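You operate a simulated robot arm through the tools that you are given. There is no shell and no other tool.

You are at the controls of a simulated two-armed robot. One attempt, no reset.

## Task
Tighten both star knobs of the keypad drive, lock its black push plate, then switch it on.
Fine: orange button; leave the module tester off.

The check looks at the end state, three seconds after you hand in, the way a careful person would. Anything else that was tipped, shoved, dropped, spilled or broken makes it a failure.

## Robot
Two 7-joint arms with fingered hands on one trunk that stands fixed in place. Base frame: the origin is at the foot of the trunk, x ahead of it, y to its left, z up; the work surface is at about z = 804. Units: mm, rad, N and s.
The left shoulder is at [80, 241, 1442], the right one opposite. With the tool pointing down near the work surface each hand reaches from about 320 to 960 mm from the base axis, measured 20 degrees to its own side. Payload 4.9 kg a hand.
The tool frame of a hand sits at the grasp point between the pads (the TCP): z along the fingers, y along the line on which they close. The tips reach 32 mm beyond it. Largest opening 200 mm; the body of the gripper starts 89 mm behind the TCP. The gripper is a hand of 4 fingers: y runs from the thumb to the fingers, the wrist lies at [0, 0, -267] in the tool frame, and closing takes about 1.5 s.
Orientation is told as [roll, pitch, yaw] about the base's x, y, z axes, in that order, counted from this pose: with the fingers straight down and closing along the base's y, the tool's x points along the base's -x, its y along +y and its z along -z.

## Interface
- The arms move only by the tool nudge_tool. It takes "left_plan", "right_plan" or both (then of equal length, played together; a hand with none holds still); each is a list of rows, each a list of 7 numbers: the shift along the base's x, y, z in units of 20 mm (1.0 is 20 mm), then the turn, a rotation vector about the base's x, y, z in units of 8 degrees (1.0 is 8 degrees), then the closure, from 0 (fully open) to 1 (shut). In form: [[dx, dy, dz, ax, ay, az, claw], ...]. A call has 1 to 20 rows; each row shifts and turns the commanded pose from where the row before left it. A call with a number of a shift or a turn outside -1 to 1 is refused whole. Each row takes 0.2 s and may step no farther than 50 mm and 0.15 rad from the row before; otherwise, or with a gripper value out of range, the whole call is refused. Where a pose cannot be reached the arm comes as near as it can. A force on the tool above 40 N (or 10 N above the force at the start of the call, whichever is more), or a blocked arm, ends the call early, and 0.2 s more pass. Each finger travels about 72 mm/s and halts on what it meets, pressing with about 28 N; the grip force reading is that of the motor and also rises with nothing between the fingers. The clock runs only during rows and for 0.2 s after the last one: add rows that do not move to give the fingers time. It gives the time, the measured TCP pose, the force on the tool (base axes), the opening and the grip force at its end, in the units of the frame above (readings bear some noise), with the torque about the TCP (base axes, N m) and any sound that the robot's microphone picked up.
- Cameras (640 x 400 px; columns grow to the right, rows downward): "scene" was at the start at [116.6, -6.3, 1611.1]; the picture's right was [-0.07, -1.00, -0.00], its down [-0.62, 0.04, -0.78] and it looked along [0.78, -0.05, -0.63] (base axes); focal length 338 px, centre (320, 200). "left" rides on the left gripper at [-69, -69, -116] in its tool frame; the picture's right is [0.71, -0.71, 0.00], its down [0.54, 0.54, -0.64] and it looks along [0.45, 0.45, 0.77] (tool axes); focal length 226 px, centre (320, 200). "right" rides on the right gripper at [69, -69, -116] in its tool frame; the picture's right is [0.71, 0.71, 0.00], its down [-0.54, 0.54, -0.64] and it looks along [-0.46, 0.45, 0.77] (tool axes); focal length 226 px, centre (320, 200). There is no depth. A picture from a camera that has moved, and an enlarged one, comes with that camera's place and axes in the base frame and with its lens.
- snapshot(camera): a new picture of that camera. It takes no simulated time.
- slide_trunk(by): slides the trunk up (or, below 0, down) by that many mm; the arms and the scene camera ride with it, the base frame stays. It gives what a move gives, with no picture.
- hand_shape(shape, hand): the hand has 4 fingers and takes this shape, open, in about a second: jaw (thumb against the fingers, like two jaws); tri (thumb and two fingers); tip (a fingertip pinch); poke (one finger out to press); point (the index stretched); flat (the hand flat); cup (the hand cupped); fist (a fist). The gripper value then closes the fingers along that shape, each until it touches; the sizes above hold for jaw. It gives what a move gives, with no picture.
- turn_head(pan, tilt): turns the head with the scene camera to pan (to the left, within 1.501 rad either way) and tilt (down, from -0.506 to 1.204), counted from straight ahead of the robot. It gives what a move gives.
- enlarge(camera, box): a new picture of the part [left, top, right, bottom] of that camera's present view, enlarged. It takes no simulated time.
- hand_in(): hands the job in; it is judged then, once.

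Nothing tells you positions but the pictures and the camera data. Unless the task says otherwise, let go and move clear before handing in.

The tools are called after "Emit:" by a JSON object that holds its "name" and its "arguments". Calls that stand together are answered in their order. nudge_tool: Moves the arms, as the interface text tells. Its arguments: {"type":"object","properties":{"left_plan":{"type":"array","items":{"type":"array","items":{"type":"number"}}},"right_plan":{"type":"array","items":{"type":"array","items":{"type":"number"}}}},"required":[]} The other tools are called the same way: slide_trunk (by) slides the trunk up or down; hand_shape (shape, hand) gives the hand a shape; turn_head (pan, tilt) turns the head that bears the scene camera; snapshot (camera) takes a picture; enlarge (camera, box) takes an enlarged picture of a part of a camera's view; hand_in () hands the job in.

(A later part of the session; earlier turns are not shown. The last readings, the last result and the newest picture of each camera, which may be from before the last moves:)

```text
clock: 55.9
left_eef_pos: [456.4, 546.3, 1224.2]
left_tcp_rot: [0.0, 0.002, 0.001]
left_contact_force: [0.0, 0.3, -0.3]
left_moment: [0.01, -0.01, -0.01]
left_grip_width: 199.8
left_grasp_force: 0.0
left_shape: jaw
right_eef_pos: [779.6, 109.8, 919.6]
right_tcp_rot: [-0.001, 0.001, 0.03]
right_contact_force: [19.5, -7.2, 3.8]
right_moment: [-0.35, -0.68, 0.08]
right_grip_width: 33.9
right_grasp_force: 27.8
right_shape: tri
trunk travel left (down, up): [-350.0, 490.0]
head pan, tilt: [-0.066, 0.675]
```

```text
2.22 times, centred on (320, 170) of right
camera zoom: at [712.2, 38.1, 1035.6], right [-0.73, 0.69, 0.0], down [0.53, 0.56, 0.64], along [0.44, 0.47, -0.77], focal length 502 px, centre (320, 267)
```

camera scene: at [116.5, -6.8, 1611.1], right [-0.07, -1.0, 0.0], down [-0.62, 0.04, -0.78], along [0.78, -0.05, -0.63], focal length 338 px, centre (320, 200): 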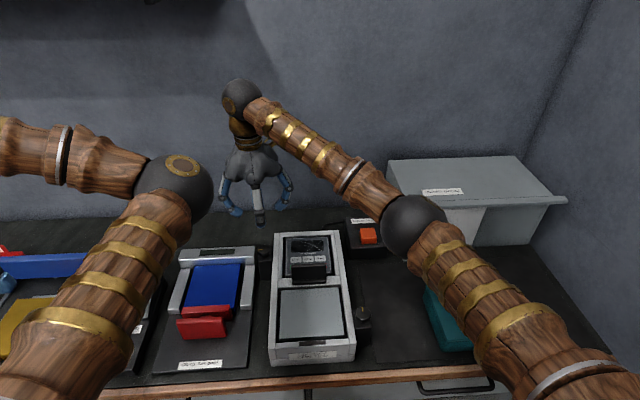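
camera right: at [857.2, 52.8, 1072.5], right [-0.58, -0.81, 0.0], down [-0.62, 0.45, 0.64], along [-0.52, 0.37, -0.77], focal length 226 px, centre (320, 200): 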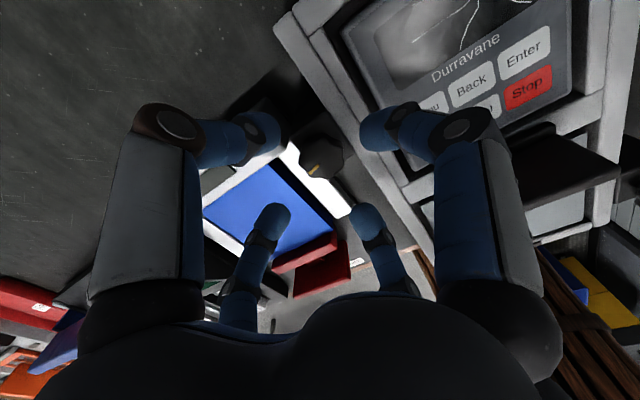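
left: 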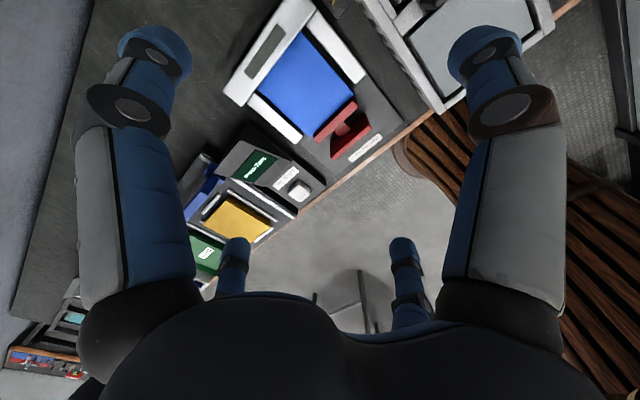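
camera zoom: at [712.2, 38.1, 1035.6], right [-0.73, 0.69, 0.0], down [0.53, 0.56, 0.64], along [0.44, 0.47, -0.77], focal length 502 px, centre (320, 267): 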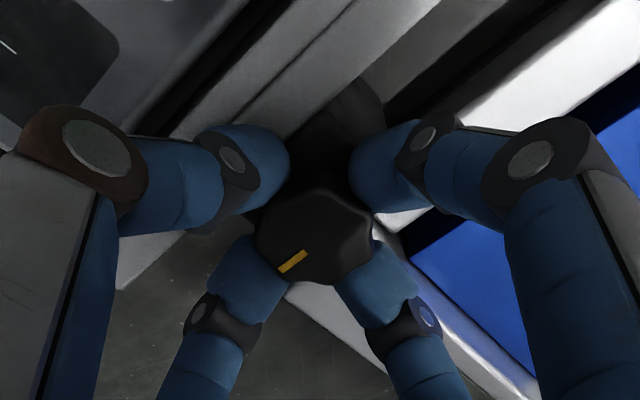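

Emit:
{"name": "nudge_tool", "arguments": {"right_plan": [[0, 0, 0, 0, 0, -0.5, 1], [0, 0, 0, 0, 0, -0.5, 1], [0, 0, 0, 0, 0, -0.5, 1]]}}

Emit:
{"name": "enlarge", "arguments": {"camera": "right", "box": [220, 80, 420, 260]}}

Emit:
{"name": "nudge_tool", "arguments": {"right_plan": [[0, 0, 0, 0, 0, -0.5, 1], [0, 0, 0, 0, 0, -0.5, 1], [0, 0, 0, 0, 0, -0.5, 1]]}}

Emit:
{"name": "enlarge", "arguments": {"camera": "right", "box": [220, 80, 420, 260]}}

```text
clock: 56.7
left_eef_pos: [456.9, 545.3, 1223.8]
left_tcp_rot: [0.001, 0.001, 0.0]
left_contact_force: [-0.1, 0.3, 0.5]
left_moment: [0.02, -0.01, -0.03]
left_grip_width: 199.9
left_grasp_force: 0.0
left_shape: jaw
right_eef_pos: [781.1, 108.6, 919.6]
right_tcp_rot: [0.0, 0.001, -0.179]
right_contact_force: [28.3, -10.8, 5.8]
right_moment: [-0.34, -0.64, 0.72]
right_grip_width: 33.9
right_grasp_force: 28.6
right_shape: tri
trunk travel left (down, up): [-350.0, 490.0]
head pan, tilt: [-0.066, 0.675]
```

```text
2.22 times, centred on (320, 170) of right
camera zoom: at [700.4, 53.1, 1035.5], right [-0.57, 0.82, 0.0], down [0.63, 0.44, 0.64], along [0.53, 0.37, -0.77], focal length 502 px, centre (320, 267)
```

zoom: 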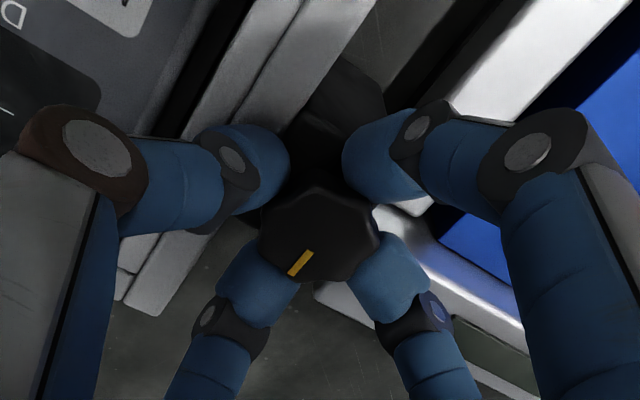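

```text
clock: 57.5
left_eef_pos: [455.1, 546.3, 1223.4]
left_tcp_rot: [0.0, 0.001, 0.001]
left_contact_force: [-0.6, 0.5, 0.6]
left_moment: [0.0, 0.01, -0.04]
left_grip_width: 200.2
left_grasp_force: 0.1
left_shape: jaw
right_eef_pos: [780.2, 108.3, 919.2]
right_tcp_rot: [0.0, 0.002, -0.388]
right_contact_force: [22.4, -7.9, 5.1]
right_moment: [-0.18, -0.74, 0.35]
right_grip_width: 33.4
right_grasp_force: 28.0
right_shape: tri
trunk travel left (down, up): [-350.0, 490.0]
head pan, tilt: [-0.066, 0.675]
```

```text
2.22 times, centred on (320, 170) of right
camera zoom: at [689.2, 71.1, 1035.3], right [-0.39, 0.92, 0.0], down [0.71, 0.3, 0.64], along [0.59, 0.25, -0.77], focal length 502 px, centre (320, 267)
```

zoom: 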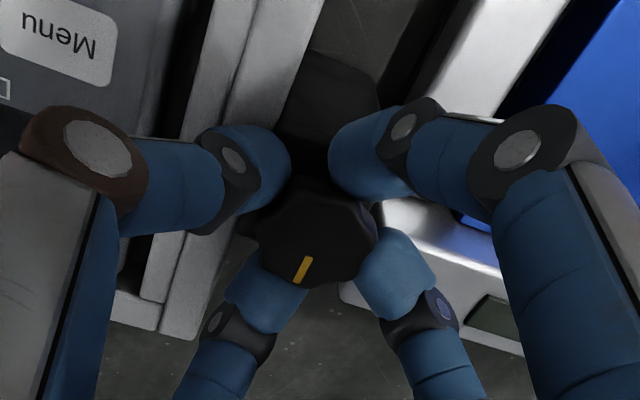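

The left knob is also at its stop: the pointer holds at about 2° while the hand slips. I'll open and lift away.

Emit:
{"name": "nudge_tool", "arguments": {"right_plan": [[0, 0, 0, 0, 0, 0, 0.8], [0, 0, 0, 0, 0, 0, 0.6], [0, 0, 0, 0, 0, 0, 0.6], [0, 0, 0, 0, 0, 0, 0.6], [0, 0, 1, 0, 0, 0, 0.6], [0, 0, 1, 0, 0, 0, 0.6], [0, 0, 1, 0, 0, 0, 0.6], [0, 0, 1, 0, 0, 0, 0.6], [0, 0, 1, 0, 0, 0, 0.6], [0, 0, 1, 0, 0, 0, 0.6]]}}

Emit:
{"name": "snapshot", "arguments": {"camera": "right"}}

Emit:
{"name": "enlarge", "arguments": {"camera": "right", "box": [270, 70, 370, 150]}}

Emit:
{"name": "enlarge", "arguments": {"camera": "scene", "box": [150, 200, 410, 380]}}

```text
clock: 59.7
left_eef_pos: [453.4, 546.7, 1224.7]
left_tcp_rot: [-0.001, -0.001, 0.001]
left_contact_force: [-0.2, 0.2, 1.2]
left_moment: [0.01, 0.0, -0.03]
left_grip_width: 199.7
left_grasp_force: 0.0
left_shape: jaw
right_eef_pos: [777.8, 109.9, 1039.0]
right_tcp_rot: [-0.002, 0.0, -0.388]
right_contact_force: [0.2, 0.4, -0.6]
right_moment: [-0.02, 0.01, 0.0]
right_grip_width: 79.7
right_grasp_force: 0.0
right_shape: tri
trunk travel left (down, up): [-350.0, 490.0]
head pan, tilt: [-0.066, 0.675]
```

```text
taken
camera right: at [686.5, 71.8, 1155.4], right [-0.39, 0.92, 0.0], down [0.71, 0.3, 0.64], along [0.59, 0.25, -0.77], focal length 226 px, centre (320, 200)
```

right: 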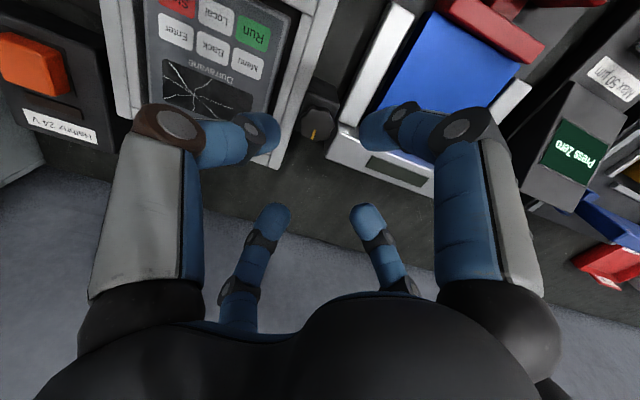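

```text
5.00 times, centred on (320, 110) of right
camera zoom: at [686.5, 71.8, 1155.4], right [-0.39, 0.92, 0.0], down [0.71, 0.3, 0.64], along [0.59, 0.25, -0.77], focal length 1130 px, centre (320, 650)
```

zoom: 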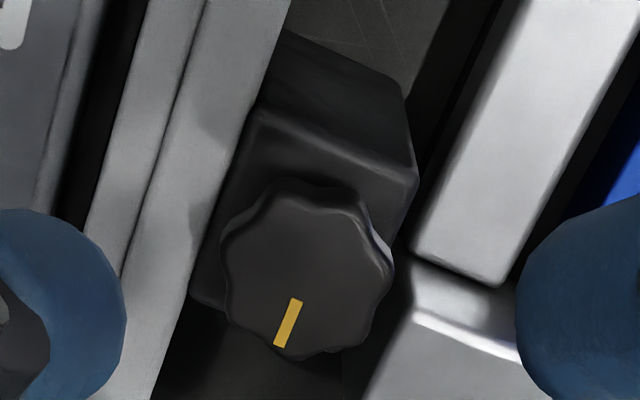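

```text
2.22 times, centred on (280, 290) of scene
camera zoom: at [116.1, -5.7, 1611.1], right [-0.07, -1.0, 0.0], down [-0.62, 0.04, -0.78], along [0.78, -0.05, -0.63], focal length 751 px, centre (409, 0)
```

zoom: 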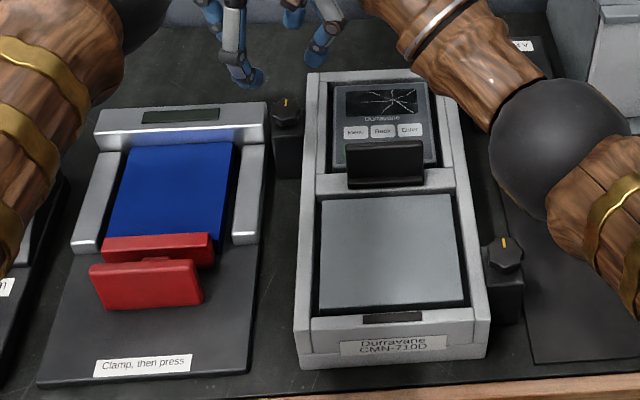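

Both pointers now face straight back, so both knobs are at their stops. Next I want a low side view of the black push plate to see how it moves.

Emit:
{"name": "nudge_tool", "arguments": {"right_plan": [[-0.3, -0.98, 0.3, 0, 0, 0.525, 0.6], [-0.3, -0.98, 0.3, 0, 0, 0.525, 0.6], [-0.3, -0.98, 0, 0, 0, 0.525, 0.6], [-0.3, -0.98, 0, 0, 0, 0.525, 0.6], [-0.3, -0.98, 0, 0, 0, 0.525, 0.6], [-0.3, -0.98, 0, 0, 0, 0.525, 0.6], [-0.3, -0.98, 0, 0, 0, 0.525, 0.6], [-0.3, -0.98, 0, 0, 0, 0.525, 0.6], [-0.3, -0.98, 0, 0, 0, 0.525, 0.6], [-0.3, -0.98, 0, 0, 0, 0.525, 0.6], [-0.3, -0.98, 0, 0, 0, 0.525, 0.6], [-0.3, -0.98, 0, 0, 0, 0.525, 0.6], [-0.3, -0.98, 0, 0, 0, 0.525, 0.6], [-0.3, -0.98, 0, 0, 0, 0.525, 0.6], [-0.3, -0.98, 0, 0, 0, 0.525, 0.6], [-0.3, -0.98, 0, 0, 0, 0.525, 0.6]]}}

Emit:
{"name": "nudge_tool", "arguments": {"right_plan": [[0, 0, -0.6, 0.87, 0, 0, 0.6], [0, 0, -0.6, 0.87, 0, 0, 0.6], [0, 0, -0.6, 0.87, 0, 0, 0.6], [0, 0, -0.6, 0.87, 0, 0, 0.6], [0, 0, -0.6, 0.87, 0, 0, 0.6], [0, 0, 0, 0, 0, 0, 0.6]]}}

Emit:
{"name": "snapshot", "arguments": {"camera": "right"}}

Emit:
{"name": "snapshot", "arguments": {"camera": "scene"}}

```text
clock: 63.1
left_eef_pos: [453.2, 545.9, 1225.5]
left_tcp_rot: [0.002, 0.0, -0.001]
left_contact_force: [0.1, -0.3, -1.6]
left_moment: [0.04, 0.02, 0.02]
left_grip_width: 199.7
left_grasp_force: 0.1
left_shape: jaw
right_eef_pos: [682.4, -205.7, 1050.2]
right_tcp_rot: [0.0, 0.0, 0.786]
right_contact_force: [-0.1, -0.8, 0.1]
right_moment: [0.04, -0.03, 0.01]
right_grip_width: 79.8
right_grasp_force: 0.1
right_shape: tri
trunk travel left (down, up): [-350.0, 490.0]
head pan, tilt: [-0.066, 0.675]
```

```text
clock: 64.5
left_eef_pos: [454.3, 547.2, 1225.0]
left_tcp_rot: [0.0, 0.001, 0.001]
left_contact_force: [0.4, -0.4, -0.7]
left_moment: [0.0, 0.02, 0.01]
left_grip_width: 199.8
left_grasp_force: 0.1
left_shape: jaw
right_eef_pos: [682.4, -202.1, 993.0]
right_tcp_rot: [0.457, -0.415, 0.688]
right_contact_force: [-0.6, 0.1, 0.3]
right_moment: [0.0, 0.0, -0.03]
right_grip_width: 80.1
right_grasp_force: 0.0
right_shape: tri
trunk travel left (down, up): [-350.0, 490.0]
head pan, tilt: [-0.066, 0.675]
```

```text
taken
camera right: at [680.9, -349.7, 1032.2], right [-1.0, 0.0, 0.0], down [0.0, 0.26, 0.97], along [0.0, 0.97, -0.26], focal length 226 px, centre (320, 200)
```

right: 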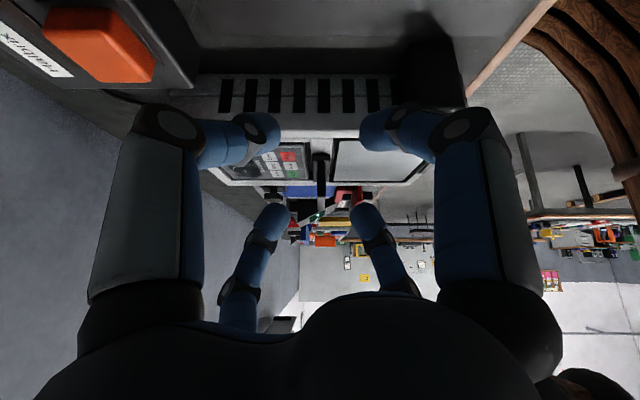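

```text
taken
camera scene: at [116.5, -5.7, 1611.1], right [-0.07, -1.0, 0.0], down [-0.62, 0.04, -0.78], along [0.78, -0.05, -0.63], focal length 338 px, centre (320, 200)
```

scene: 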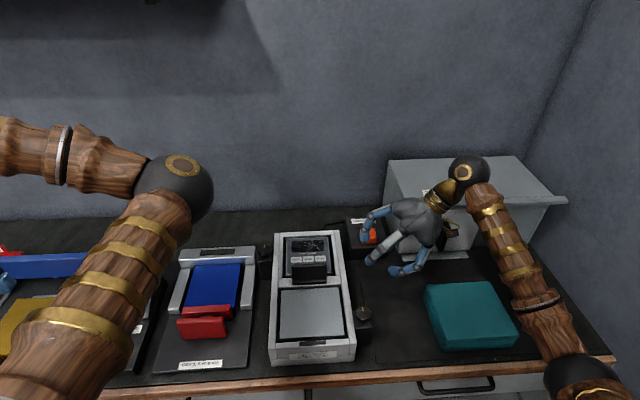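

Emit:
{"name": "enlarge", "arguments": {"camera": "right", "box": [280, 130, 360, 190]}}

Emit:
{"name": "enlarge", "arguments": {"camera": "right", "box": [220, 120, 430, 240]}}

Emit:
{"name": "enlarge", "arguments": {"camera": "scene", "box": [275, 245, 345, 295]}}

```text
6.67 times, centred on (320, 160) of right
camera zoom: at [680.9, -349.7, 1032.2], right [-1.0, 0.0, 0.0], down [0.0, 0.26, 0.97], along [0.0, 0.97, -0.26], focal length 1507 px, centre (320, 467)
```

zoom: 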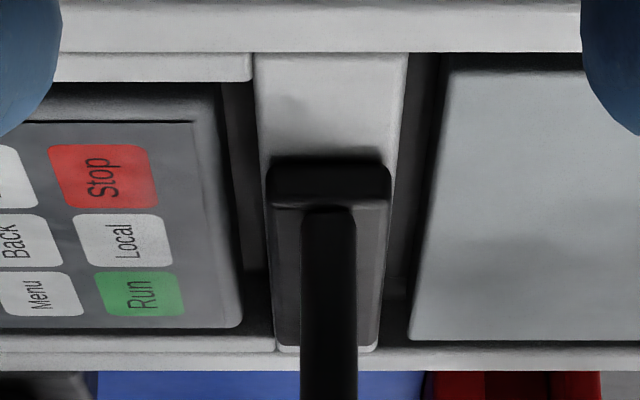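

```text
3.05 times, centred on (325, 180) of right
camera zoom: at [680.9, -349.7, 1032.2], right [-1.0, 0.0, 0.0], down [0.0, 0.26, 0.97], along [0.0, 0.97, -0.26], focal length 689 px, centre (305, 261)
```

zoom: 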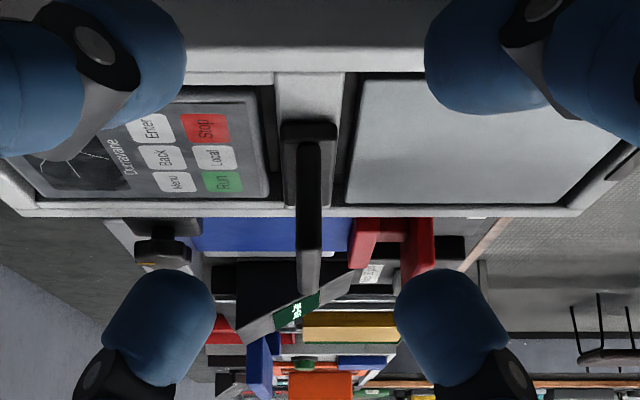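

```text
8.00 times, centred on (310, 270) of scene
camera zoom: at [116.5, -5.7, 1611.1], right [-0.07, -1.0, 0.0], down [-0.62, 0.04, -0.78], along [0.78, -0.05, -0.63], focal length 2704 px, centre (400, -360)
```

zoom: 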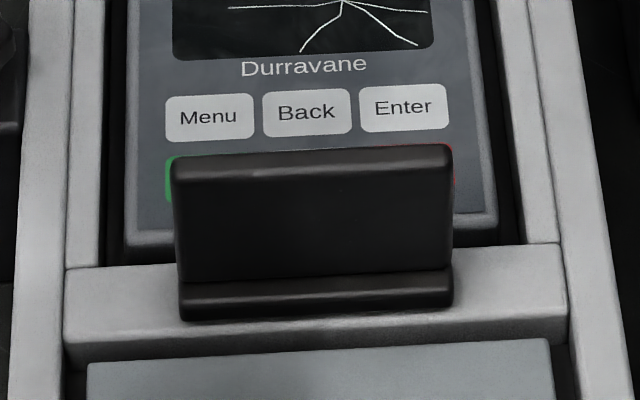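

The push plate is an upright plate about 12 mm thick on a base block, spanning x≈673–685, y≈±47 and z≈890–945. I'll bring a closed hand to its near side and push it gently away from the robot, toward the keypad.

Emit:
{"name": "nudge_tool", "arguments": {"right_plan": [[0, 0, 0.6, -0.87, 0, 0, 0.6], [0, 0, 0.6, -0.87, 0, 0, 0.6], [0, 0, 0.6, -0.87, 0, 0, 0.6], [0, 0, 0.6, -0.87, 0, 0, 0.6], [0, 0, 0.6, -0.87, 0, 0, 0.6], [-0.4, 0.95, 0, 0, 0, 0, 0.8], [-0.4, 0.95, 0, 0, 0, 0, 0.9], [-0.4, 0.95, 0, 0, 0, 0, 1], [-0.4, 0.95, 0, 0, 0, 0, 1], [-0.4, 0.95, 0, 0, 0, 0, 1], [-0.4, 0.95, 0, 0, 0, 0, 1], [-0.4, 0.95, 0, 0, 0, 0, 1], [-0.4, 0.95, 0, 0, 0, 0, 1], [-0.4, 0.95, 0, 0, 0, 0, 1], [-0.4, 0.95, 0, 0, 0, 0, 1], [-0.4, 0.6, 0, 0, 0, 0, 1]]}}

Emit:
{"name": "snapshot", "arguments": {"camera": "right"}}

Emit:
{"name": "enlarge", "arguments": {"camera": "scene", "box": [220, 150, 400, 350]}}

```text
clock: 67.9
left_eef_pos: [453.7, 547.7, 1224.7]
left_tcp_rot: [0.0, 0.0, -0.001]
left_contact_force: [1.1, -0.1, -0.1]
left_moment: [0.0, 0.01, -0.01]
left_grip_width: 199.9
left_grasp_force: 0.1
left_shape: jaw
right_eef_pos: [593.3, -0.5, 1052.9]
right_tcp_rot: [0.0, -0.001, 0.786]
right_contact_force: [-0.4, 0.1, 0.4]
right_moment: [0.02, -0.02, -0.01]
right_grip_width: 0.0
right_grasp_force: 27.9
right_shape: tri
trunk travel left (down, up): [-350.0, 490.0]
head pan, tilt: [-0.066, 0.675]
```

```text
taken
camera right: at [591.6, -97.6, 1168.8], right [-1.0, 0.0, 0.0], down [0.0, 0.77, 0.64], along [0.0, 0.64, -0.77], focal length 226 px, centre (320, 200)
```

right: 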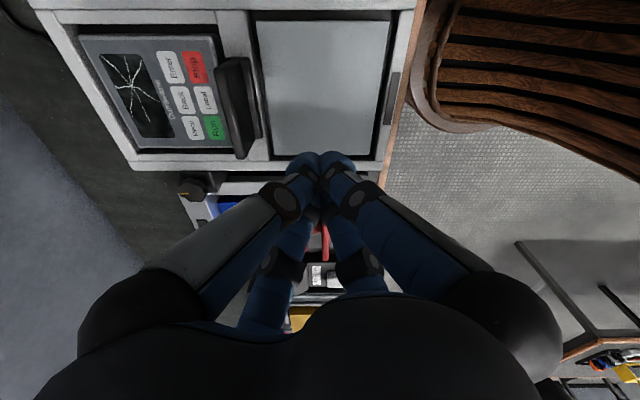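

```text
2.00 times, centred on (310, 250) of scene
camera zoom: at [116.4, -5.7, 1611.1], right [-0.07, -1.0, 0.0], down [-0.62, 0.04, -0.78], along [0.78, -0.05, -0.63], focal length 676 px, centre (340, 100)
```

zoom: 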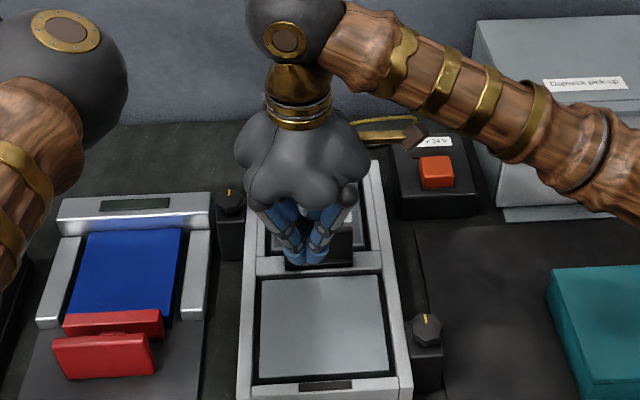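

Emit:
{"name": "nudge_tool", "arguments": {"right_plan": [[0, 0, -1, 0, 0, 0, 1], [0, 0, -1, 0, 0, 0, 1], [0, 0, -1, 0, 0, 0, 1], [0, 0, -1, 0, 0, 0, 1], [0, 0, -1, 0, 0, 0, 1], [0, 0, -1, 0, 0, 0, 1], [0.5, 0, 0, 0, 0, 0, 1]]}}

Emit:
{"name": "snapshot", "arguments": {"camera": "right"}}

Emit:
{"name": "enlarge", "arguments": {"camera": "scene", "box": [220, 170, 400, 350]}}

```text
clock: 69.5
left_eef_pos: [456.0, 547.9, 1224.0]
left_tcp_rot: [-0.001, -0.001, -0.001]
left_contact_force: [-0.3, 0.5, 1.6]
left_moment: [-0.03, -0.01, 0.01]
left_grip_width: 200.0
left_grasp_force: 0.1
left_shape: jaw
right_eef_pos: [606.6, -3.1, 933.2]
right_tcp_rot: [0.0, 0.003, 0.783]
right_contact_force: [0.3, -0.2, 0.4]
right_moment: [-0.02, 0.0, 0.0]
right_grip_width: 0.2
right_grasp_force: 27.8
right_shape: tri
trunk travel left (down, up): [-350.0, 490.0]
head pan, tilt: [-0.066, 0.675]
```

```text
taken
camera right: at [606.0, -98.8, 1048.9], right [-1.0, 0.0, 0.0], down [0.0, 0.77, 0.64], along [0.0, 0.64, -0.77], focal length 226 px, centre (320, 200)
```

right: 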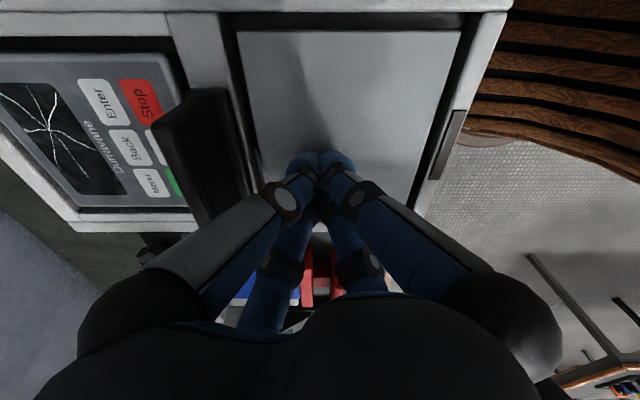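

```text
2.22 times, centred on (310, 260) of scene
camera zoom: at [117.0, -5.7, 1611.1], right [-0.07, -1.0, 0.0], down [-0.62, 0.04, -0.78], along [0.78, -0.05, -0.63], focal length 751 px, centre (342, 67)
```

zoom: 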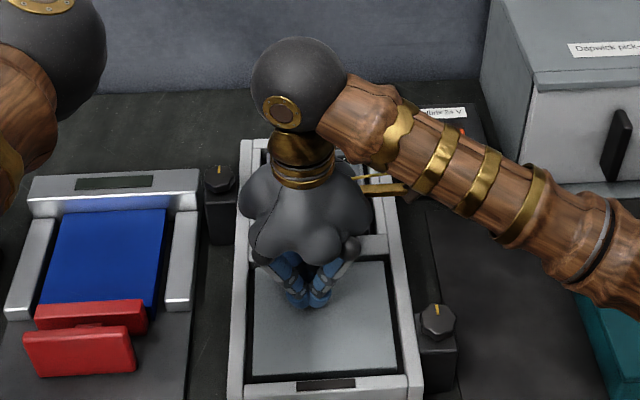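

Emit:
{"name": "nudge_tool", "arguments": {"right_plan": [[0.5, 0, 0, 0, 0, 0, 1], [0.5, 0, 0, 0, 0, 0, 1], [0.3, 0, 0, 0, 0, 0, 1], [0.3, 0, 0, 0, 0, 0, 1], [0, 0, 0, 0, 0, 0, 1]]}}

Emit:
{"name": "enlarge", "arguments": {"camera": "right", "box": [150, 50, 470, 250]}}

Emit:
{"name": "nudge_tool", "arguments": {"right_plan": [[0.25, 0, 0, 0, 0, 0, 1], [0.25, 0, 0, 0, 0, 0, 1], [0, 0, 0, 0, 0, 0, 1]]}}

Emit:
{"name": "enlarge", "arguments": {"camera": "right", "box": [150, 50, 470, 250]}}

```text
clock: 70.7
left_eef_pos: [454.0, 546.0, 1225.2]
left_tcp_rot: [0.0, 0.0, 0.0]
left_contact_force: [-0.2, 0.1, 0.1]
left_moment: [0.0, 0.01, -0.01]
left_grip_width: 199.8
left_grasp_force: 0.1
left_shape: jaw
right_eef_pos: [637.2, -0.6, 933.2]
right_tcp_rot: [0.001, 0.003, 0.784]
right_contact_force: [0.2, -0.5, -0.1]
right_moment: [0.0, -0.02, 0.0]
right_grip_width: 0.0
right_grasp_force: 28.3
right_shape: tri
trunk travel left (down, up): [-350.0, 490.0]
head pan, tilt: [-0.066, 0.675]
```

```text
2.00 times, centred on (310, 150) of right
camera zoom: at [636.0, -98.1, 1049.1], right [-1.0, 0.0, 0.0], down [0.0, 0.77, 0.64], along [0.0, 0.64, -0.77], focal length 452 px, centre (340, 300)
```

zoom: 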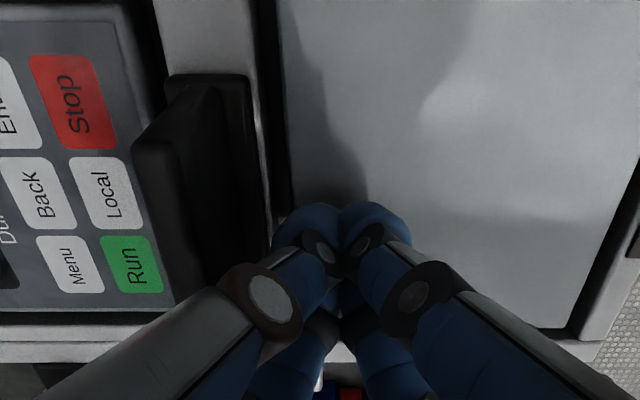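

```text
clock: 71.5
left_eef_pos: [452.9, 547.1, 1224.8]
left_tcp_rot: [0.001, 0.0, -0.001]
left_contact_force: [0.3, -0.2, 0.1]
left_moment: [0.01, 0.02, 0.01]
left_grip_width: 200.0
left_grasp_force: 0.1
left_shape: jaw
right_eef_pos: [645.8, -0.4, 932.6]
right_tcp_rot: [0.001, 0.003, 0.786]
right_contact_force: [-7.7, -0.6, 2.2]
right_moment: [0.04, -0.13, 0.11]
right_grip_width: 0.2
right_grasp_force: 27.8
right_shape: tri
trunk travel left (down, up): [-350.0, 490.0]
head pan, tilt: [-0.066, 0.675]
```

```text
2.00 times, centred on (310, 150) of right
camera zoom: at [644.5, -97.9, 1050.2], right [-1.0, 0.0, 0.0], down [0.0, 0.77, 0.64], along [0.0, 0.64, -0.77], focal length 452 px, centre (340, 300)
```

zoom: 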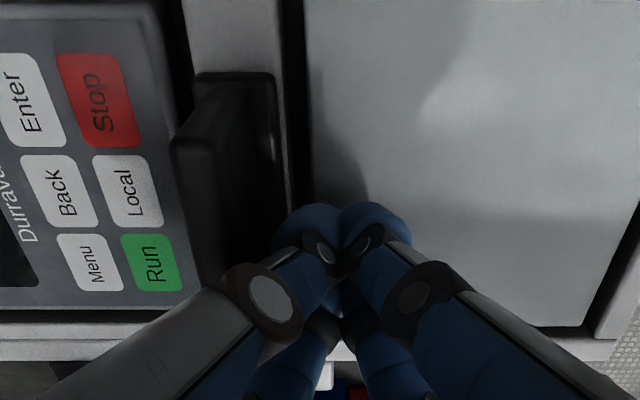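

Contact at x≈645 with about 8 N. I'll push on in small steps and watch the plate.

Emit:
{"name": "nudge_tool", "arguments": {"right_plan": [[0.2, 0, 0, 0, 0, 0, 1], [0.2, 0, 0, 0, 0, 0, 1], [0, 0, 0, 0, 0, 0, 1]]}}

Emit:
{"name": "enlarge", "arguments": {"camera": "right", "box": [150, 50, 470, 250]}}

Emit:
{"name": "enlarge", "arguments": {"camera": "scene", "box": [260, 210, 380, 300]}}

```text
clock: 72.3
left_eef_pos: [452.2, 546.4, 1226.8]
left_tcp_rot: [0.001, -0.003, 0.0]
left_contact_force: [0.6, 0.1, 0.1]
left_moment: [-0.02, 0.06, -0.01]
left_grip_width: 199.9
left_grasp_force: 0.1
left_shape: jaw
right_eef_pos: [647.4, 0.5, 935.8]
right_tcp_rot: [0.004, 0.004, 0.795]
right_contact_force: [-33.2, -7.7, 13.8]
right_moment: [0.18, -0.84, -0.15]
right_grip_width: 0.0
right_grasp_force: 28.1
right_shape: tri
trunk travel left (down, up): [-350.0, 490.0]
head pan, tilt: [-0.066, 0.675]
stopped in row 3 (right hand): the force on the tool passed its limit at 42 N (the readings are from after the stop); the commanded pose is now the measured one
```

```text
2.00 times, centred on (310, 150) of right
camera zoom: at [647.9, -96.2, 1052.0], right [-1.0, -0.01, 0.01], down [0.0, 0.77, 0.64], along [-0.01, 0.64, -0.77], focal length 452 px, centre (340, 300)
```

zoom: 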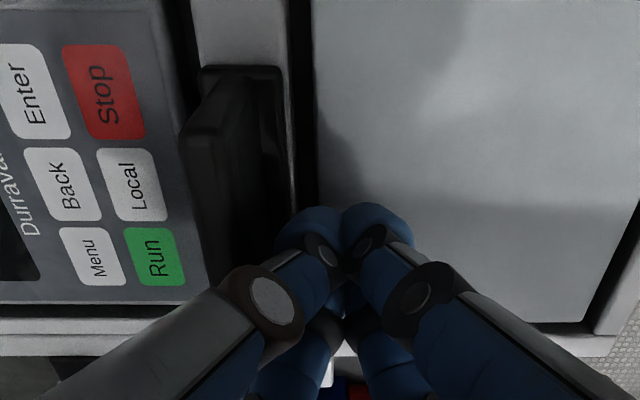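

```text
4.44 times, centred on (320, 255) of scene
camera zoom: at [111.6, -7.4, 1611.9], right [-0.07, -1.0, 0.0], down [-0.62, 0.04, -0.78], along [0.78, -0.05, -0.62], focal length 1502 px, centre (320, -44)
```

zoom: 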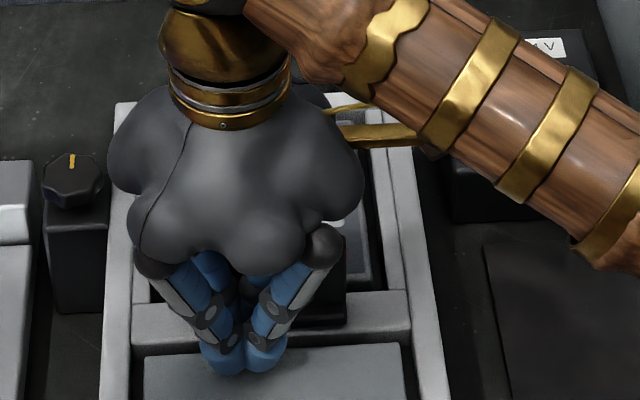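

The plate did not budge at up to 42 N pushed away from me, and the contact was near its top edge. I'll back off and inspect it from the keypad side before trying another direction.

Emit:
{"name": "nudge_tool", "arguments": {"right_plan": [[-0.5, 0, 0, 0, 0, 0, 1], [-1, 0, 0, 0, 0, 0, 1], [0, 0, 1, 0, 0, 0, 1], [0, 0, 1, 0, 0, 0, 1], [0, 0, 1, 0, 0, 0.5, 1], [0, 0, 1, 0, 0, 0.5, 1], [0, 0, 1, 0, 0, 0.7, 1], [0, 0, 1, 0, 0, 0.7, 1], [0.8, 0, 0.3, 0, 0, 0.7, 1], [0.8, 0, 0, 0, 0, 0.7, 1], [0.8, 0, 0, 0, 0, 0.7, 1], [0.8, 0, 0, 0, 0, 0.7, 1], [0.8, 0, 0, 0, 0, 0.7, 1], [0.8, 0, 0, 0, 0, 0.7, 1], [0.8, 0, 0, 0, 0, 0.7, 1], [0.8, 0, 0, 0, 0, 0.7, 1], [0.8, 0, 0, 0, 0, 0.7, 1], [0.8, 0, 0, 0, 0, 0.7, 1], [0.8, 0, 0, 0, 0, 0.7, 1], [0.8, 0, 0, 0, 0, 0.7, 1]]}}

Emit:
{"name": "snapshot", "arguments": {"camera": "right"}}

Emit:
{"name": "enlarge", "arguments": {"camera": "scene", "box": [260, 220, 380, 310]}}

```text
clock: 76.5
left_eef_pos: [455.4, 547.3, 1224.2]
left_tcp_rot: [0.0, -0.001, 0.0]
left_contact_force: [-0.1, 0.5, -1.4]
left_moment: [0.03, 0.02, -0.03]
left_grip_width: 199.6
left_grasp_force: 0.1
left_shape: jaw
right_eef_pos: [814.5, 0.4, 1060.0]
right_tcp_rot: [0.003, 0.006, 2.298]
right_contact_force: [-0.7, 0.1, -0.5]
right_moment: [-0.03, -0.02, -0.01]
right_grip_width: 0.0
right_grasp_force: 28.6
right_shape: tri
trunk travel left (down, up): [-350.0, 490.0]
head pan, tilt: [-0.066, 0.675]
```

```text
taken
camera right: at [910.9, -3.5, 1175.9], right [-0.06, -1.0, 0.01], down [-0.77, 0.05, 0.64], along [-0.64, 0.03, -0.77], focal length 226 px, centre (320, 200)
```

right: 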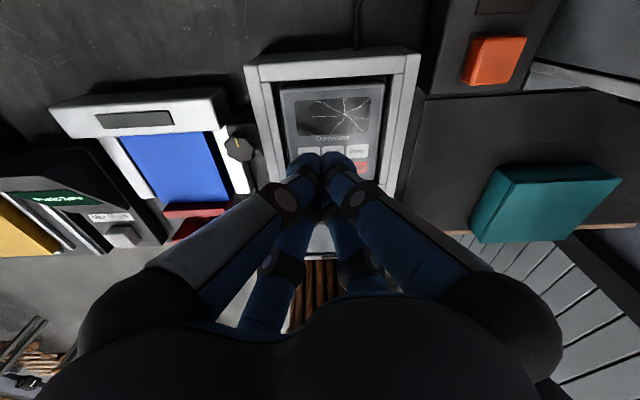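

```text
4.44 times, centred on (320, 265) of scene
camera zoom: at [116.6, -6.0, 1611.1], right [-0.07, -1.0, 0.0], down [-0.62, 0.04, -0.78], along [0.78, -0.05, -0.63], focal length 1502 px, centre (320, -89)
```

zoom: 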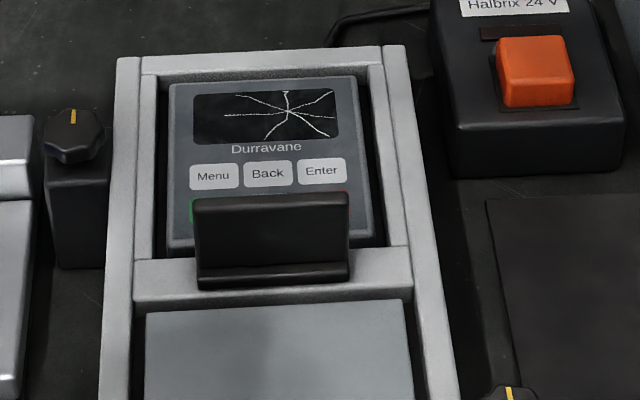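

Emit:
{"name": "nudge_tool", "arguments": {"right_plan": [[0, 0, 0.5, 0, 0, 0, 0.6], [0, 0, 0.5, 0, 0, 0, 0.3], [0, 0, 0, 0, 0, 0, 0.2], [0, 0, 0, 0, 0, 0, 0.2], [0, 0, 0, 0, 0, 0, 0.2], [0, 0, 0, 0, 0, 0, 0.2]]}}

Emit:
{"name": "enlarge", "arguments": {"camera": "right", "box": [260, 60, 400, 240]}}

Emit:
{"name": "enlarge", "arguments": {"camera": "right", "box": [290, 130, 370, 210]}}

```text
clock: 77.9
left_eef_pos: [454.1, 546.2, 1224.5]
left_tcp_rot: [-0.001, 0.0, 0.002]
left_contact_force: [0.8, -0.1, -0.1]
left_moment: [0.01, -0.02, 0.01]
left_grip_width: 199.8
left_grasp_force: 0.0
left_shape: jaw
right_eef_pos: [814.7, 2.8, 1079.1]
right_tcp_rot: [0.003, 0.005, 2.297]
right_contact_force: [0.8, 0.2, 0.3]
right_moment: [0.02, 0.03, -0.02]
right_grip_width: 158.8
right_grasp_force: 0.0
right_shape: tri
trunk travel left (down, up): [-350.0, 490.0]
head pan, tilt: [-0.066, 0.675]
```

```text
2.22 times, centred on (330, 150) of right
camera zoom: at [911.0, -3.0, 1195.7], right [-0.06, -1.0, 0.01], down [-0.77, 0.05, 0.64], along [-0.64, 0.03, -0.77], focal length 502 px, centre (298, 311)
```

zoom: 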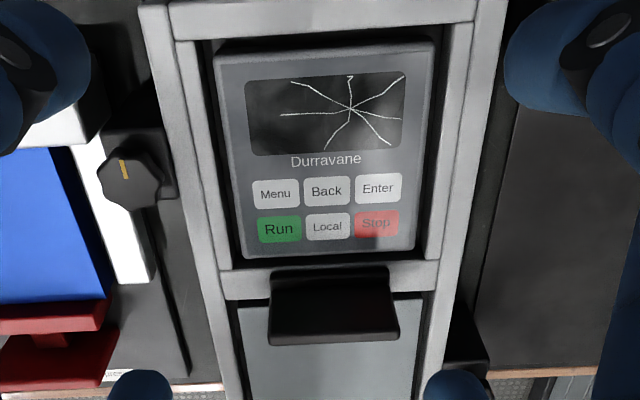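

```text
5.00 times, centred on (330, 170) of right
camera zoom: at [911.0, -3.0, 1195.7], right [-0.06, -1.0, 0.01], down [-0.77, 0.05, 0.64], along [-0.64, 0.03, -0.77], focal length 1130 px, centre (270, 350)
```

zoom: 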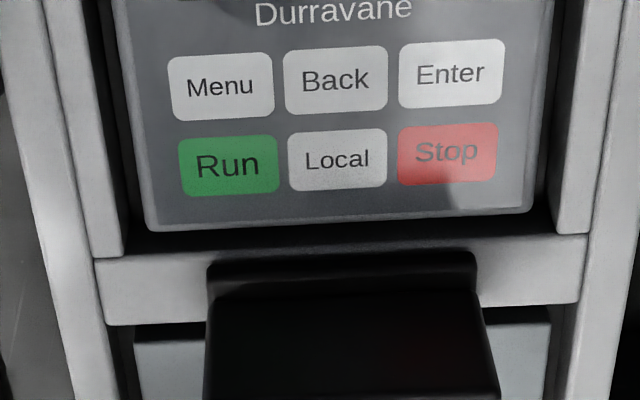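

The plate and its foot look like one symmetric T-shaped piece centred at y≈-15 (x≈679, top z≈950). Pushing away didn't work, so I'll come down on the keypad side with the hand closed and tilted and push it gently toward me.

Emit:
{"name": "nudge_tool", "arguments": {"right_plan": [[-0.5, -0.18, 0, 0, 0.5, 0, 0.5], [-0.5, -0.18, 0, 0, 0.5, 0, 0.8], [-0.5, -0.18, 0, 0, 0.5, 0, 1], [-0.5, -0.18, 0, 0, 0.5, 0, 1], [-0.5, -0.18, 0, 0, 0.5, 0, 1], [0, 0, 0, 0, 0, 0, 1], [0, 0, 0, 0, 0, 0, 1], [0, 0, -0.9, 0, 0, 0, 1], [0, 0, -0.9, 0, 0, 0, 1], [0, 0, -0.9, 0, 0, 0, 1], [0, 0, -0.9, 0, 0, 0, 1], [0, 0, -0.9, 0, 0, 0, 1], [0, 0, -0.9, 0, 0, 0, 1]]}}

Emit:
{"name": "snapshot", "arguments": {"camera": "right"}}

Emit:
{"name": "enlarge", "arguments": {"camera": "scene", "box": [220, 150, 400, 310]}}

```text
clock: 80.7
left_eef_pos: [454.2, 547.5, 1224.0]
left_tcp_rot: [0.0, 0.001, 0.002]
left_contact_force: [-0.1, 0.4, -0.3]
left_moment: [0.01, -0.03, -0.02]
left_grip_width: 199.8
left_grasp_force: 0.0
left_shape: jaw
right_eef_pos: [792.6, -6.5, 1024.9]
right_tcp_rot: [0.108, -0.088, 2.288]
right_contact_force: [-0.7, 0.1, 0.4]
right_moment: [0.0, 0.04, 0.02]
right_grip_width: 0.0
right_grasp_force: 28.3
right_shape: tri
right hand out of reach, approached as far as the arm can: row 2, 4, 5, 9, 11, 12, 13
trunk travel left (down, up): [-350.0, 490.0]
head pan, tilt: [-0.066, 0.675]
```

```text
taken
camera right: at [903.9, -12.8, 1126.7], right [-0.06, -1.0, 0.01], down [-0.67, 0.05, 0.74], along [-0.74, 0.04, -0.67], focal length 226 px, centre (320, 200)
```

right: 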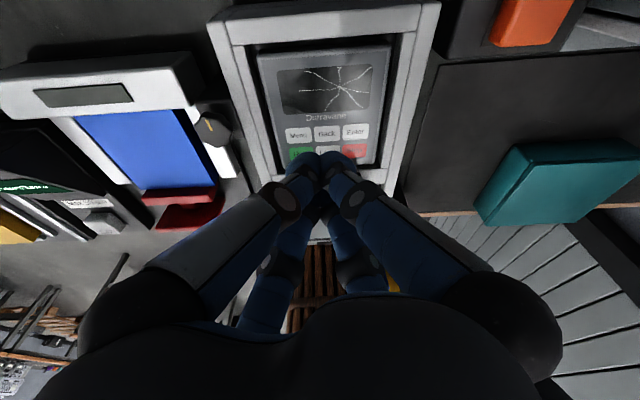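

```text
2.50 times, centred on (310, 230) of scene
camera zoom: at [116.9, -6.0, 1611.1], right [-0.07, -1.0, 0.0], down [-0.62, 0.04, -0.78], along [0.78, -0.05, -0.63], focal length 845 px, centre (345, 125)
```

zoom: 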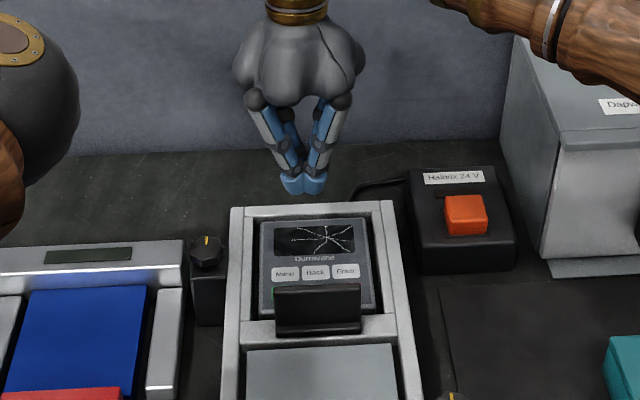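

The tilt plus the high yaw ran the wrist out of reach. I'll undo the tilt and unwind the yaw while staying high.

Emit:
{"name": "nudge_tool", "arguments": {"right_plan": [[0, 0, 0.5, 0, -0.5, 0, 1], [0, 0, 0.5, 0, -0.5, 0, 1], [0, 0, 0.5, 0, -0.5, 0, 1], [0, 0, 0.5, 0, -0.5, 0, 1], [0, 0, 0.5, 0, -0.5, 0, 1], [0, 0, 0.2, 0, 0, -0.98, 1], [0, 0, 0, 0, 0, -0.98, 1], [0, 0, 0, 0, 0, -0.98, 1], [0, 0, 0, 0, 0, -0.98, 1], [0, 0, 0, 0, 0, -0.98, 1], [0, 0, 0, 0, 0, -0.98, 1], [0, 0, 0, 0, 0, -0.98, 1], [0, 0, 0, 0, 0, -0.98, 1], [0, 0, 0, 0, 0, -0.98, 1], [0, 0, 0, 0, 0, -0.98, 1], [0, 0, 0, 0, 0, -0.98, 1]]}}

Emit:
{"name": "snapshot", "arguments": {"camera": "right"}}

```text
clock: 84.1
left_eef_pos: [454.6, 547.0, 1224.4]
left_tcp_rot: [0.003, 0.0, 0.0]
left_contact_force: [0.1, -0.9, -0.3]
left_moment: [-0.03, 0.01, 0.0]
left_grip_width: 199.9
left_grasp_force: 0.1
left_shape: jaw
right_eef_pos: [792.5, -7.4, 1078.8]
right_tcp_rot: [-0.154, 0.143, 0.779]
right_contact_force: [0.5, 0.6, 0.4]
right_moment: [0.02, 0.0, -0.01]
right_grip_width: 0.0
right_grasp_force: 28.3
right_shape: tri
trunk travel left (down, up): [-350.0, 490.0]
head pan, tilt: [-0.066, 0.675]
```

```text
taken
camera right: at [790.8, -78.7, 1212.4], right [-1.0, 0.0, -0.01], down [-0.01, 0.88, 0.47], along [0.0, 0.47, -0.88], focal length 226 px, centre (320, 200)
```

right: 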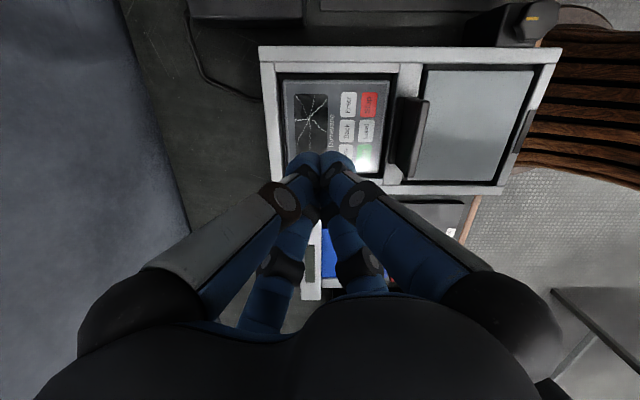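

Emit:
{"name": "nudge_tool", "arguments": {"right_plan": [[-0.8, -0.1, 0, 0.75, 0, 0, 1], [-0.8, -0.1, 0, 0.75, 0, 0, 1], [-0.8, -0.1, 0, 0, 0, 0, 1], [0, 0, -1, 0, 0, 0, 1], [0, 0, -1, 0, 0, 0, 1], [0, 0, -1, 0, 0, 0, 1], [0, 0, -1, 0, 0, 0, 1], [0, 0, -1, 0, 0, 0, 1], [0, 0, 0, 0, 0, 0, 1]]}}

Emit:
{"name": "snapshot", "arguments": {"camera": "right"}}

Emit:
{"name": "enlarge", "arguments": {"camera": "scene", "box": [220, 150, 400, 310]}}

```text
clock: 86.1
left_eef_pos: [454.6, 545.6, 1223.8]
left_tcp_rot: [0.0, -0.001, 0.001]
left_contact_force: [0.2, -1.2, 0.9]
left_moment: [-0.04, -0.01, -0.01]
left_grip_width: 199.8
left_grasp_force: 0.1
left_shape: jaw
right_eef_pos: [743.2, -13.1, 978.8]
right_tcp_rot: [-0.006, -0.004, 0.79]
right_contact_force: [-0.6, 0.1, -1.1]
right_moment: [-0.02, -0.01, 0.01]
right_grip_width: 0.3
right_grasp_force: 28.1
right_shape: tri
trunk travel left (down, up): [-350.0, 490.0]
head pan, tilt: [-0.066, 0.675]
```

```text
taken
camera right: at [741.8, -110.4, 1096.1], right [-1.0, -0.01, -0.01], down [-0.01, 0.77, 0.64], along [0.0, 0.64, -0.77], focal length 226 px, centre (320, 200)
```

right: 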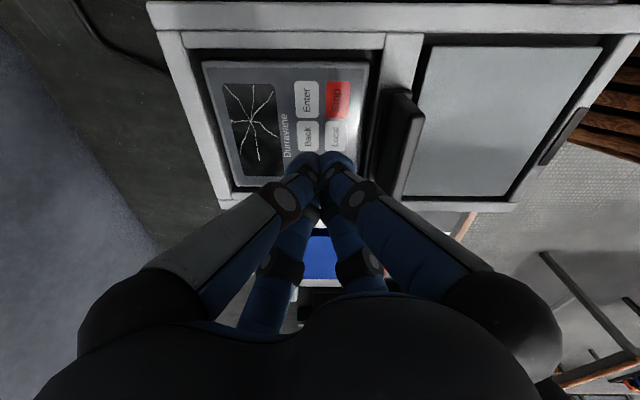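

```text
2.50 times, centred on (310, 230) of scene
camera zoom: at [116.4, -6.0, 1611.1], right [-0.07, -1.0, 0.0], down [-0.62, 0.04, -0.78], along [0.78, -0.05, -0.63], focal length 845 px, centre (345, 125)
```

zoom: 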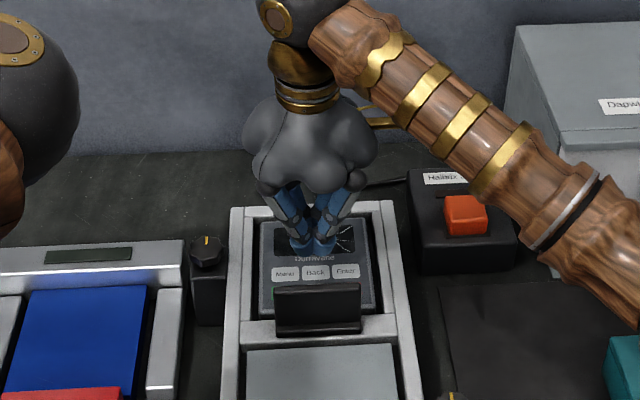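

Emit:
{"name": "nudge_tool", "arguments": {"right_plan": [[0, 0, -1, 0, 0, 0, 1], [0, 0, -1, 0, 0, 0, 1], [0, 0, -0.2, 0, 0, 0, 1], [-0.5, 0, 0, 0, 0, 0, 1], [-0.5, 0, 0, 0, 0, 0, 1], [-0.3, 0, 0, 0, 0, 0, 1], [0, 0, 0, 0, 0, 0, 1]]}}

Emit:
{"name": "nudge_tool", "arguments": {"right_plan": [[-0.2, 0, 0, 0, 0, 0, 1], [-0.2, 0, 0, 0, 0, 0, 1], [0, 0, 0, 0, 0, 0, 1]]}}

Emit:
{"name": "enlarge", "arguments": {"camera": "right", "box": [250, 50, 530, 230]}}

```text
clock: 87.7
left_eef_pos: [455.7, 545.8, 1224.0]
left_tcp_rot: [0.0, -0.001, 0.0]
left_contact_force: [0.3, -0.7, -0.1]
left_moment: [0.0, -0.01, 0.01]
left_grip_width: 199.7
left_grasp_force: 0.1
left_shape: jaw
right_eef_pos: [718.6, -14.7, 933.6]
right_tcp_rot: [-0.007, -0.005, 0.789]
right_contact_force: [-0.5, 0.7, -0.6]
right_moment: [0.03, 0.0, 0.02]
right_grip_width: 0.0
right_grasp_force: 27.4
right_shape: tri
trunk travel left (down, up): [-350.0, 490.0]
head pan, tilt: [-0.066, 0.675]
```

```text
clock: 88.5
left_eef_pos: [455.5, 545.9, 1225.3]
left_tcp_rot: [0.0, 0.0, -0.001]
left_contact_force: [0.3, 0.4, 0.1]
left_moment: [0.01, 0.0, -0.01]
left_grip_width: 199.7
left_grasp_force: 0.1
left_shape: jaw
right_eef_pos: [709.5, -15.0, 935.3]
right_tcp_rot: [-0.006, -0.006, 0.789]
right_contact_force: [1.2, -1.3, 0.3]
right_moment: [-0.01, 0.01, -0.03]
right_grip_width: 0.2
right_grasp_force: 28.3
right_shape: tri
trunk travel left (down, up): [-350.0, 490.0]
head pan, tilt: [-0.066, 0.675]
```

```text
2.22 times, centred on (390, 140) of right
camera zoom: at [708.3, -111.7, 1050.8], right [-1.0, -0.01, -0.01], down [-0.01, 0.77, 0.64], along [0.0, 0.64, -0.77], focal length 502 px, centre (164, 333)
```

zoom: 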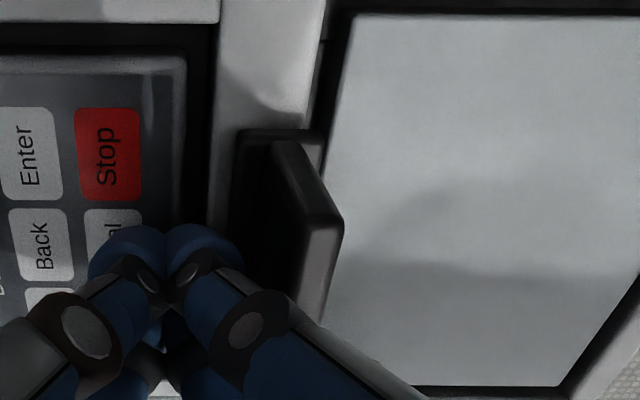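

Emit:
{"name": "nudge_tool", "arguments": {"right_plan": [[-0.15, 0, 0, 0, 0, 0, 1], [-0.15, 0, 0, 0, 0, 0, 1], [0, 0, 0, 0, 0, 0, 1]]}}

Emit:
{"name": "nudge_tool", "arguments": {"right_plan": [[-0.1, 0, 0, 0, 0, 0, 1], [-0.1, 0, 0, 0, 0, 0, 1], [0, 0, 0, 0, 0, 0, 1]]}}

Emit:
{"name": "enlarge", "arguments": {"camera": "right", "box": [250, 50, 530, 230]}}

```text
clock: 89.3
left_eef_pos: [455.3, 547.9, 1225.3]
left_tcp_rot: [0.001, -0.001, -0.001]
left_contact_force: [-0.5, 0.0, 0.2]
left_moment: [-0.01, -0.01, 0.04]
left_grip_width: 199.7
left_grasp_force: 0.1
left_shape: jaw
right_eef_pos: [704.5, -14.3, 934.1]
right_tcp_rot: [-0.007, -0.006, 0.792]
right_contact_force: [1.0, 0.4, 1.2]
right_moment: [0.03, 0.07, -0.01]
right_grip_width: 0.0
right_grasp_force: 28.0
right_shape: tri
trunk travel left (down, up): [-350.0, 490.0]
head pan, tilt: [-0.066, 0.675]
```

```text
clock: 90.1
left_eef_pos: [455.7, 546.4, 1224.6]
left_tcp_rot: [-0.001, -0.001, 0.0]
left_contact_force: [0.5, 0.2, -0.1]
left_moment: [-0.02, 0.0, 0.02]
left_grip_width: 199.9
left_grasp_force: 0.1
left_shape: jaw
right_eef_pos: [700.9, -14.5, 935.2]
right_tcp_rot: [-0.007, -0.005, 0.79]
right_contact_force: [1.0, -0.7, 0.7]
right_moment: [0.0, 0.04, -0.02]
right_grip_width: 0.0
right_grasp_force: 27.9
right_shape: tri
trunk travel left (down, up): [-350.0, 490.0]
head pan, tilt: [-0.066, 0.675]
```

```text
2.22 times, centred on (390, 140) of right
camera zoom: at [698.3, -111.2, 1050.2], right [-1.0, -0.01, -0.01], down [-0.01, 0.77, 0.64], along [0.0, 0.64, -0.77], focal length 502 px, centre (164, 333)
```

zoom: 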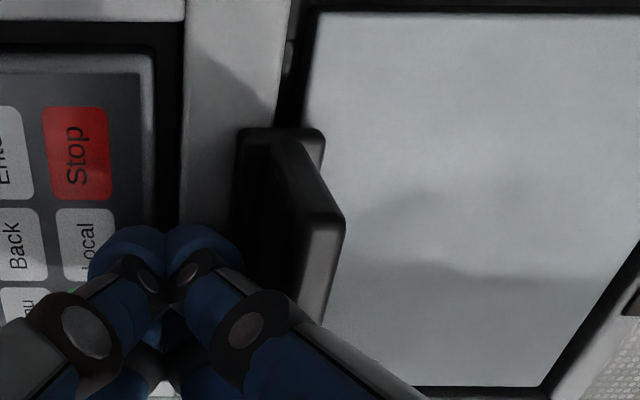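

The plate is sliding toward me with only about 1 N; its base has moved about 8 mm relative to the crossbar. So this is its travel direction, and I'll continue slowly to its end.

Emit:
{"name": "nudge_tool", "arguments": {"right_plan": [[-0.15, 0, 0, 0, 0, 0, 1], [-0.15, 0, 0, 0, 0, 0, 1], [0, 0, 0, 0, 0, 0, 1]]}}

Emit:
{"name": "enlarge", "arguments": {"camera": "scene", "box": [260, 220, 380, 310]}}

Emit:
{"name": "enlarge", "arguments": {"camera": "right", "box": [250, 50, 530, 230]}}

```text
clock: 90.9
left_eef_pos: [455.8, 546.5, 1224.6]
left_tcp_rot: [0.001, 0.0, 0.0]
left_contact_force: [0.7, -0.4, 0.3]
left_moment: [-0.04, 0.02, 0.04]
left_grip_width: 199.8
left_grasp_force: 0.0
left_shape: jaw
right_eef_pos: [693.8, -13.8, 936.0]
right_tcp_rot: [-0.005, -0.006, 0.791]
right_contact_force: [1.6, 0.1, 0.2]
right_moment: [0.03, 0.01, -0.03]
right_grip_width: 0.0
right_grasp_force: 28.4
right_shape: tri
trunk travel left (down, up): [-350.0, 490.0]
head pan, tilt: [-0.066, 0.675]
```

```text
4.44 times, centred on (320, 265) of scene
camera zoom: at [116.8, -6.0, 1611.1], right [-0.07, -1.0, 0.0], down [-0.62, 0.04, -0.78], along [0.78, -0.05, -0.63], focal length 1502 px, centre (320, -89)
```

zoom: 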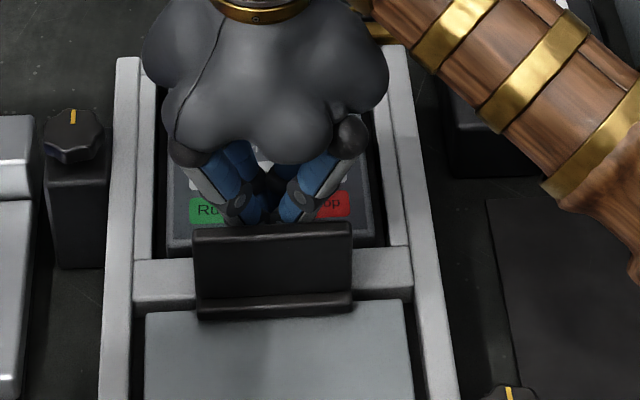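

```text
2.22 times, centred on (390, 140) of right
camera zoom: at [692.2, -111.8, 1051.2], right [-1.0, 0.0, -0.01], down [-0.01, 0.77, 0.64], along [0.0, 0.64, -0.77], focal length 502 px, centre (164, 333)
```

zoom: 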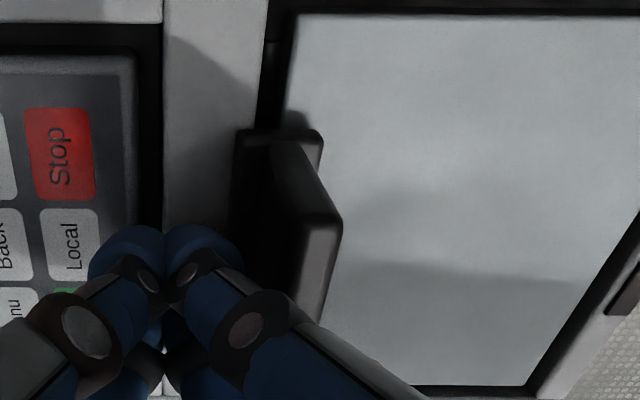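

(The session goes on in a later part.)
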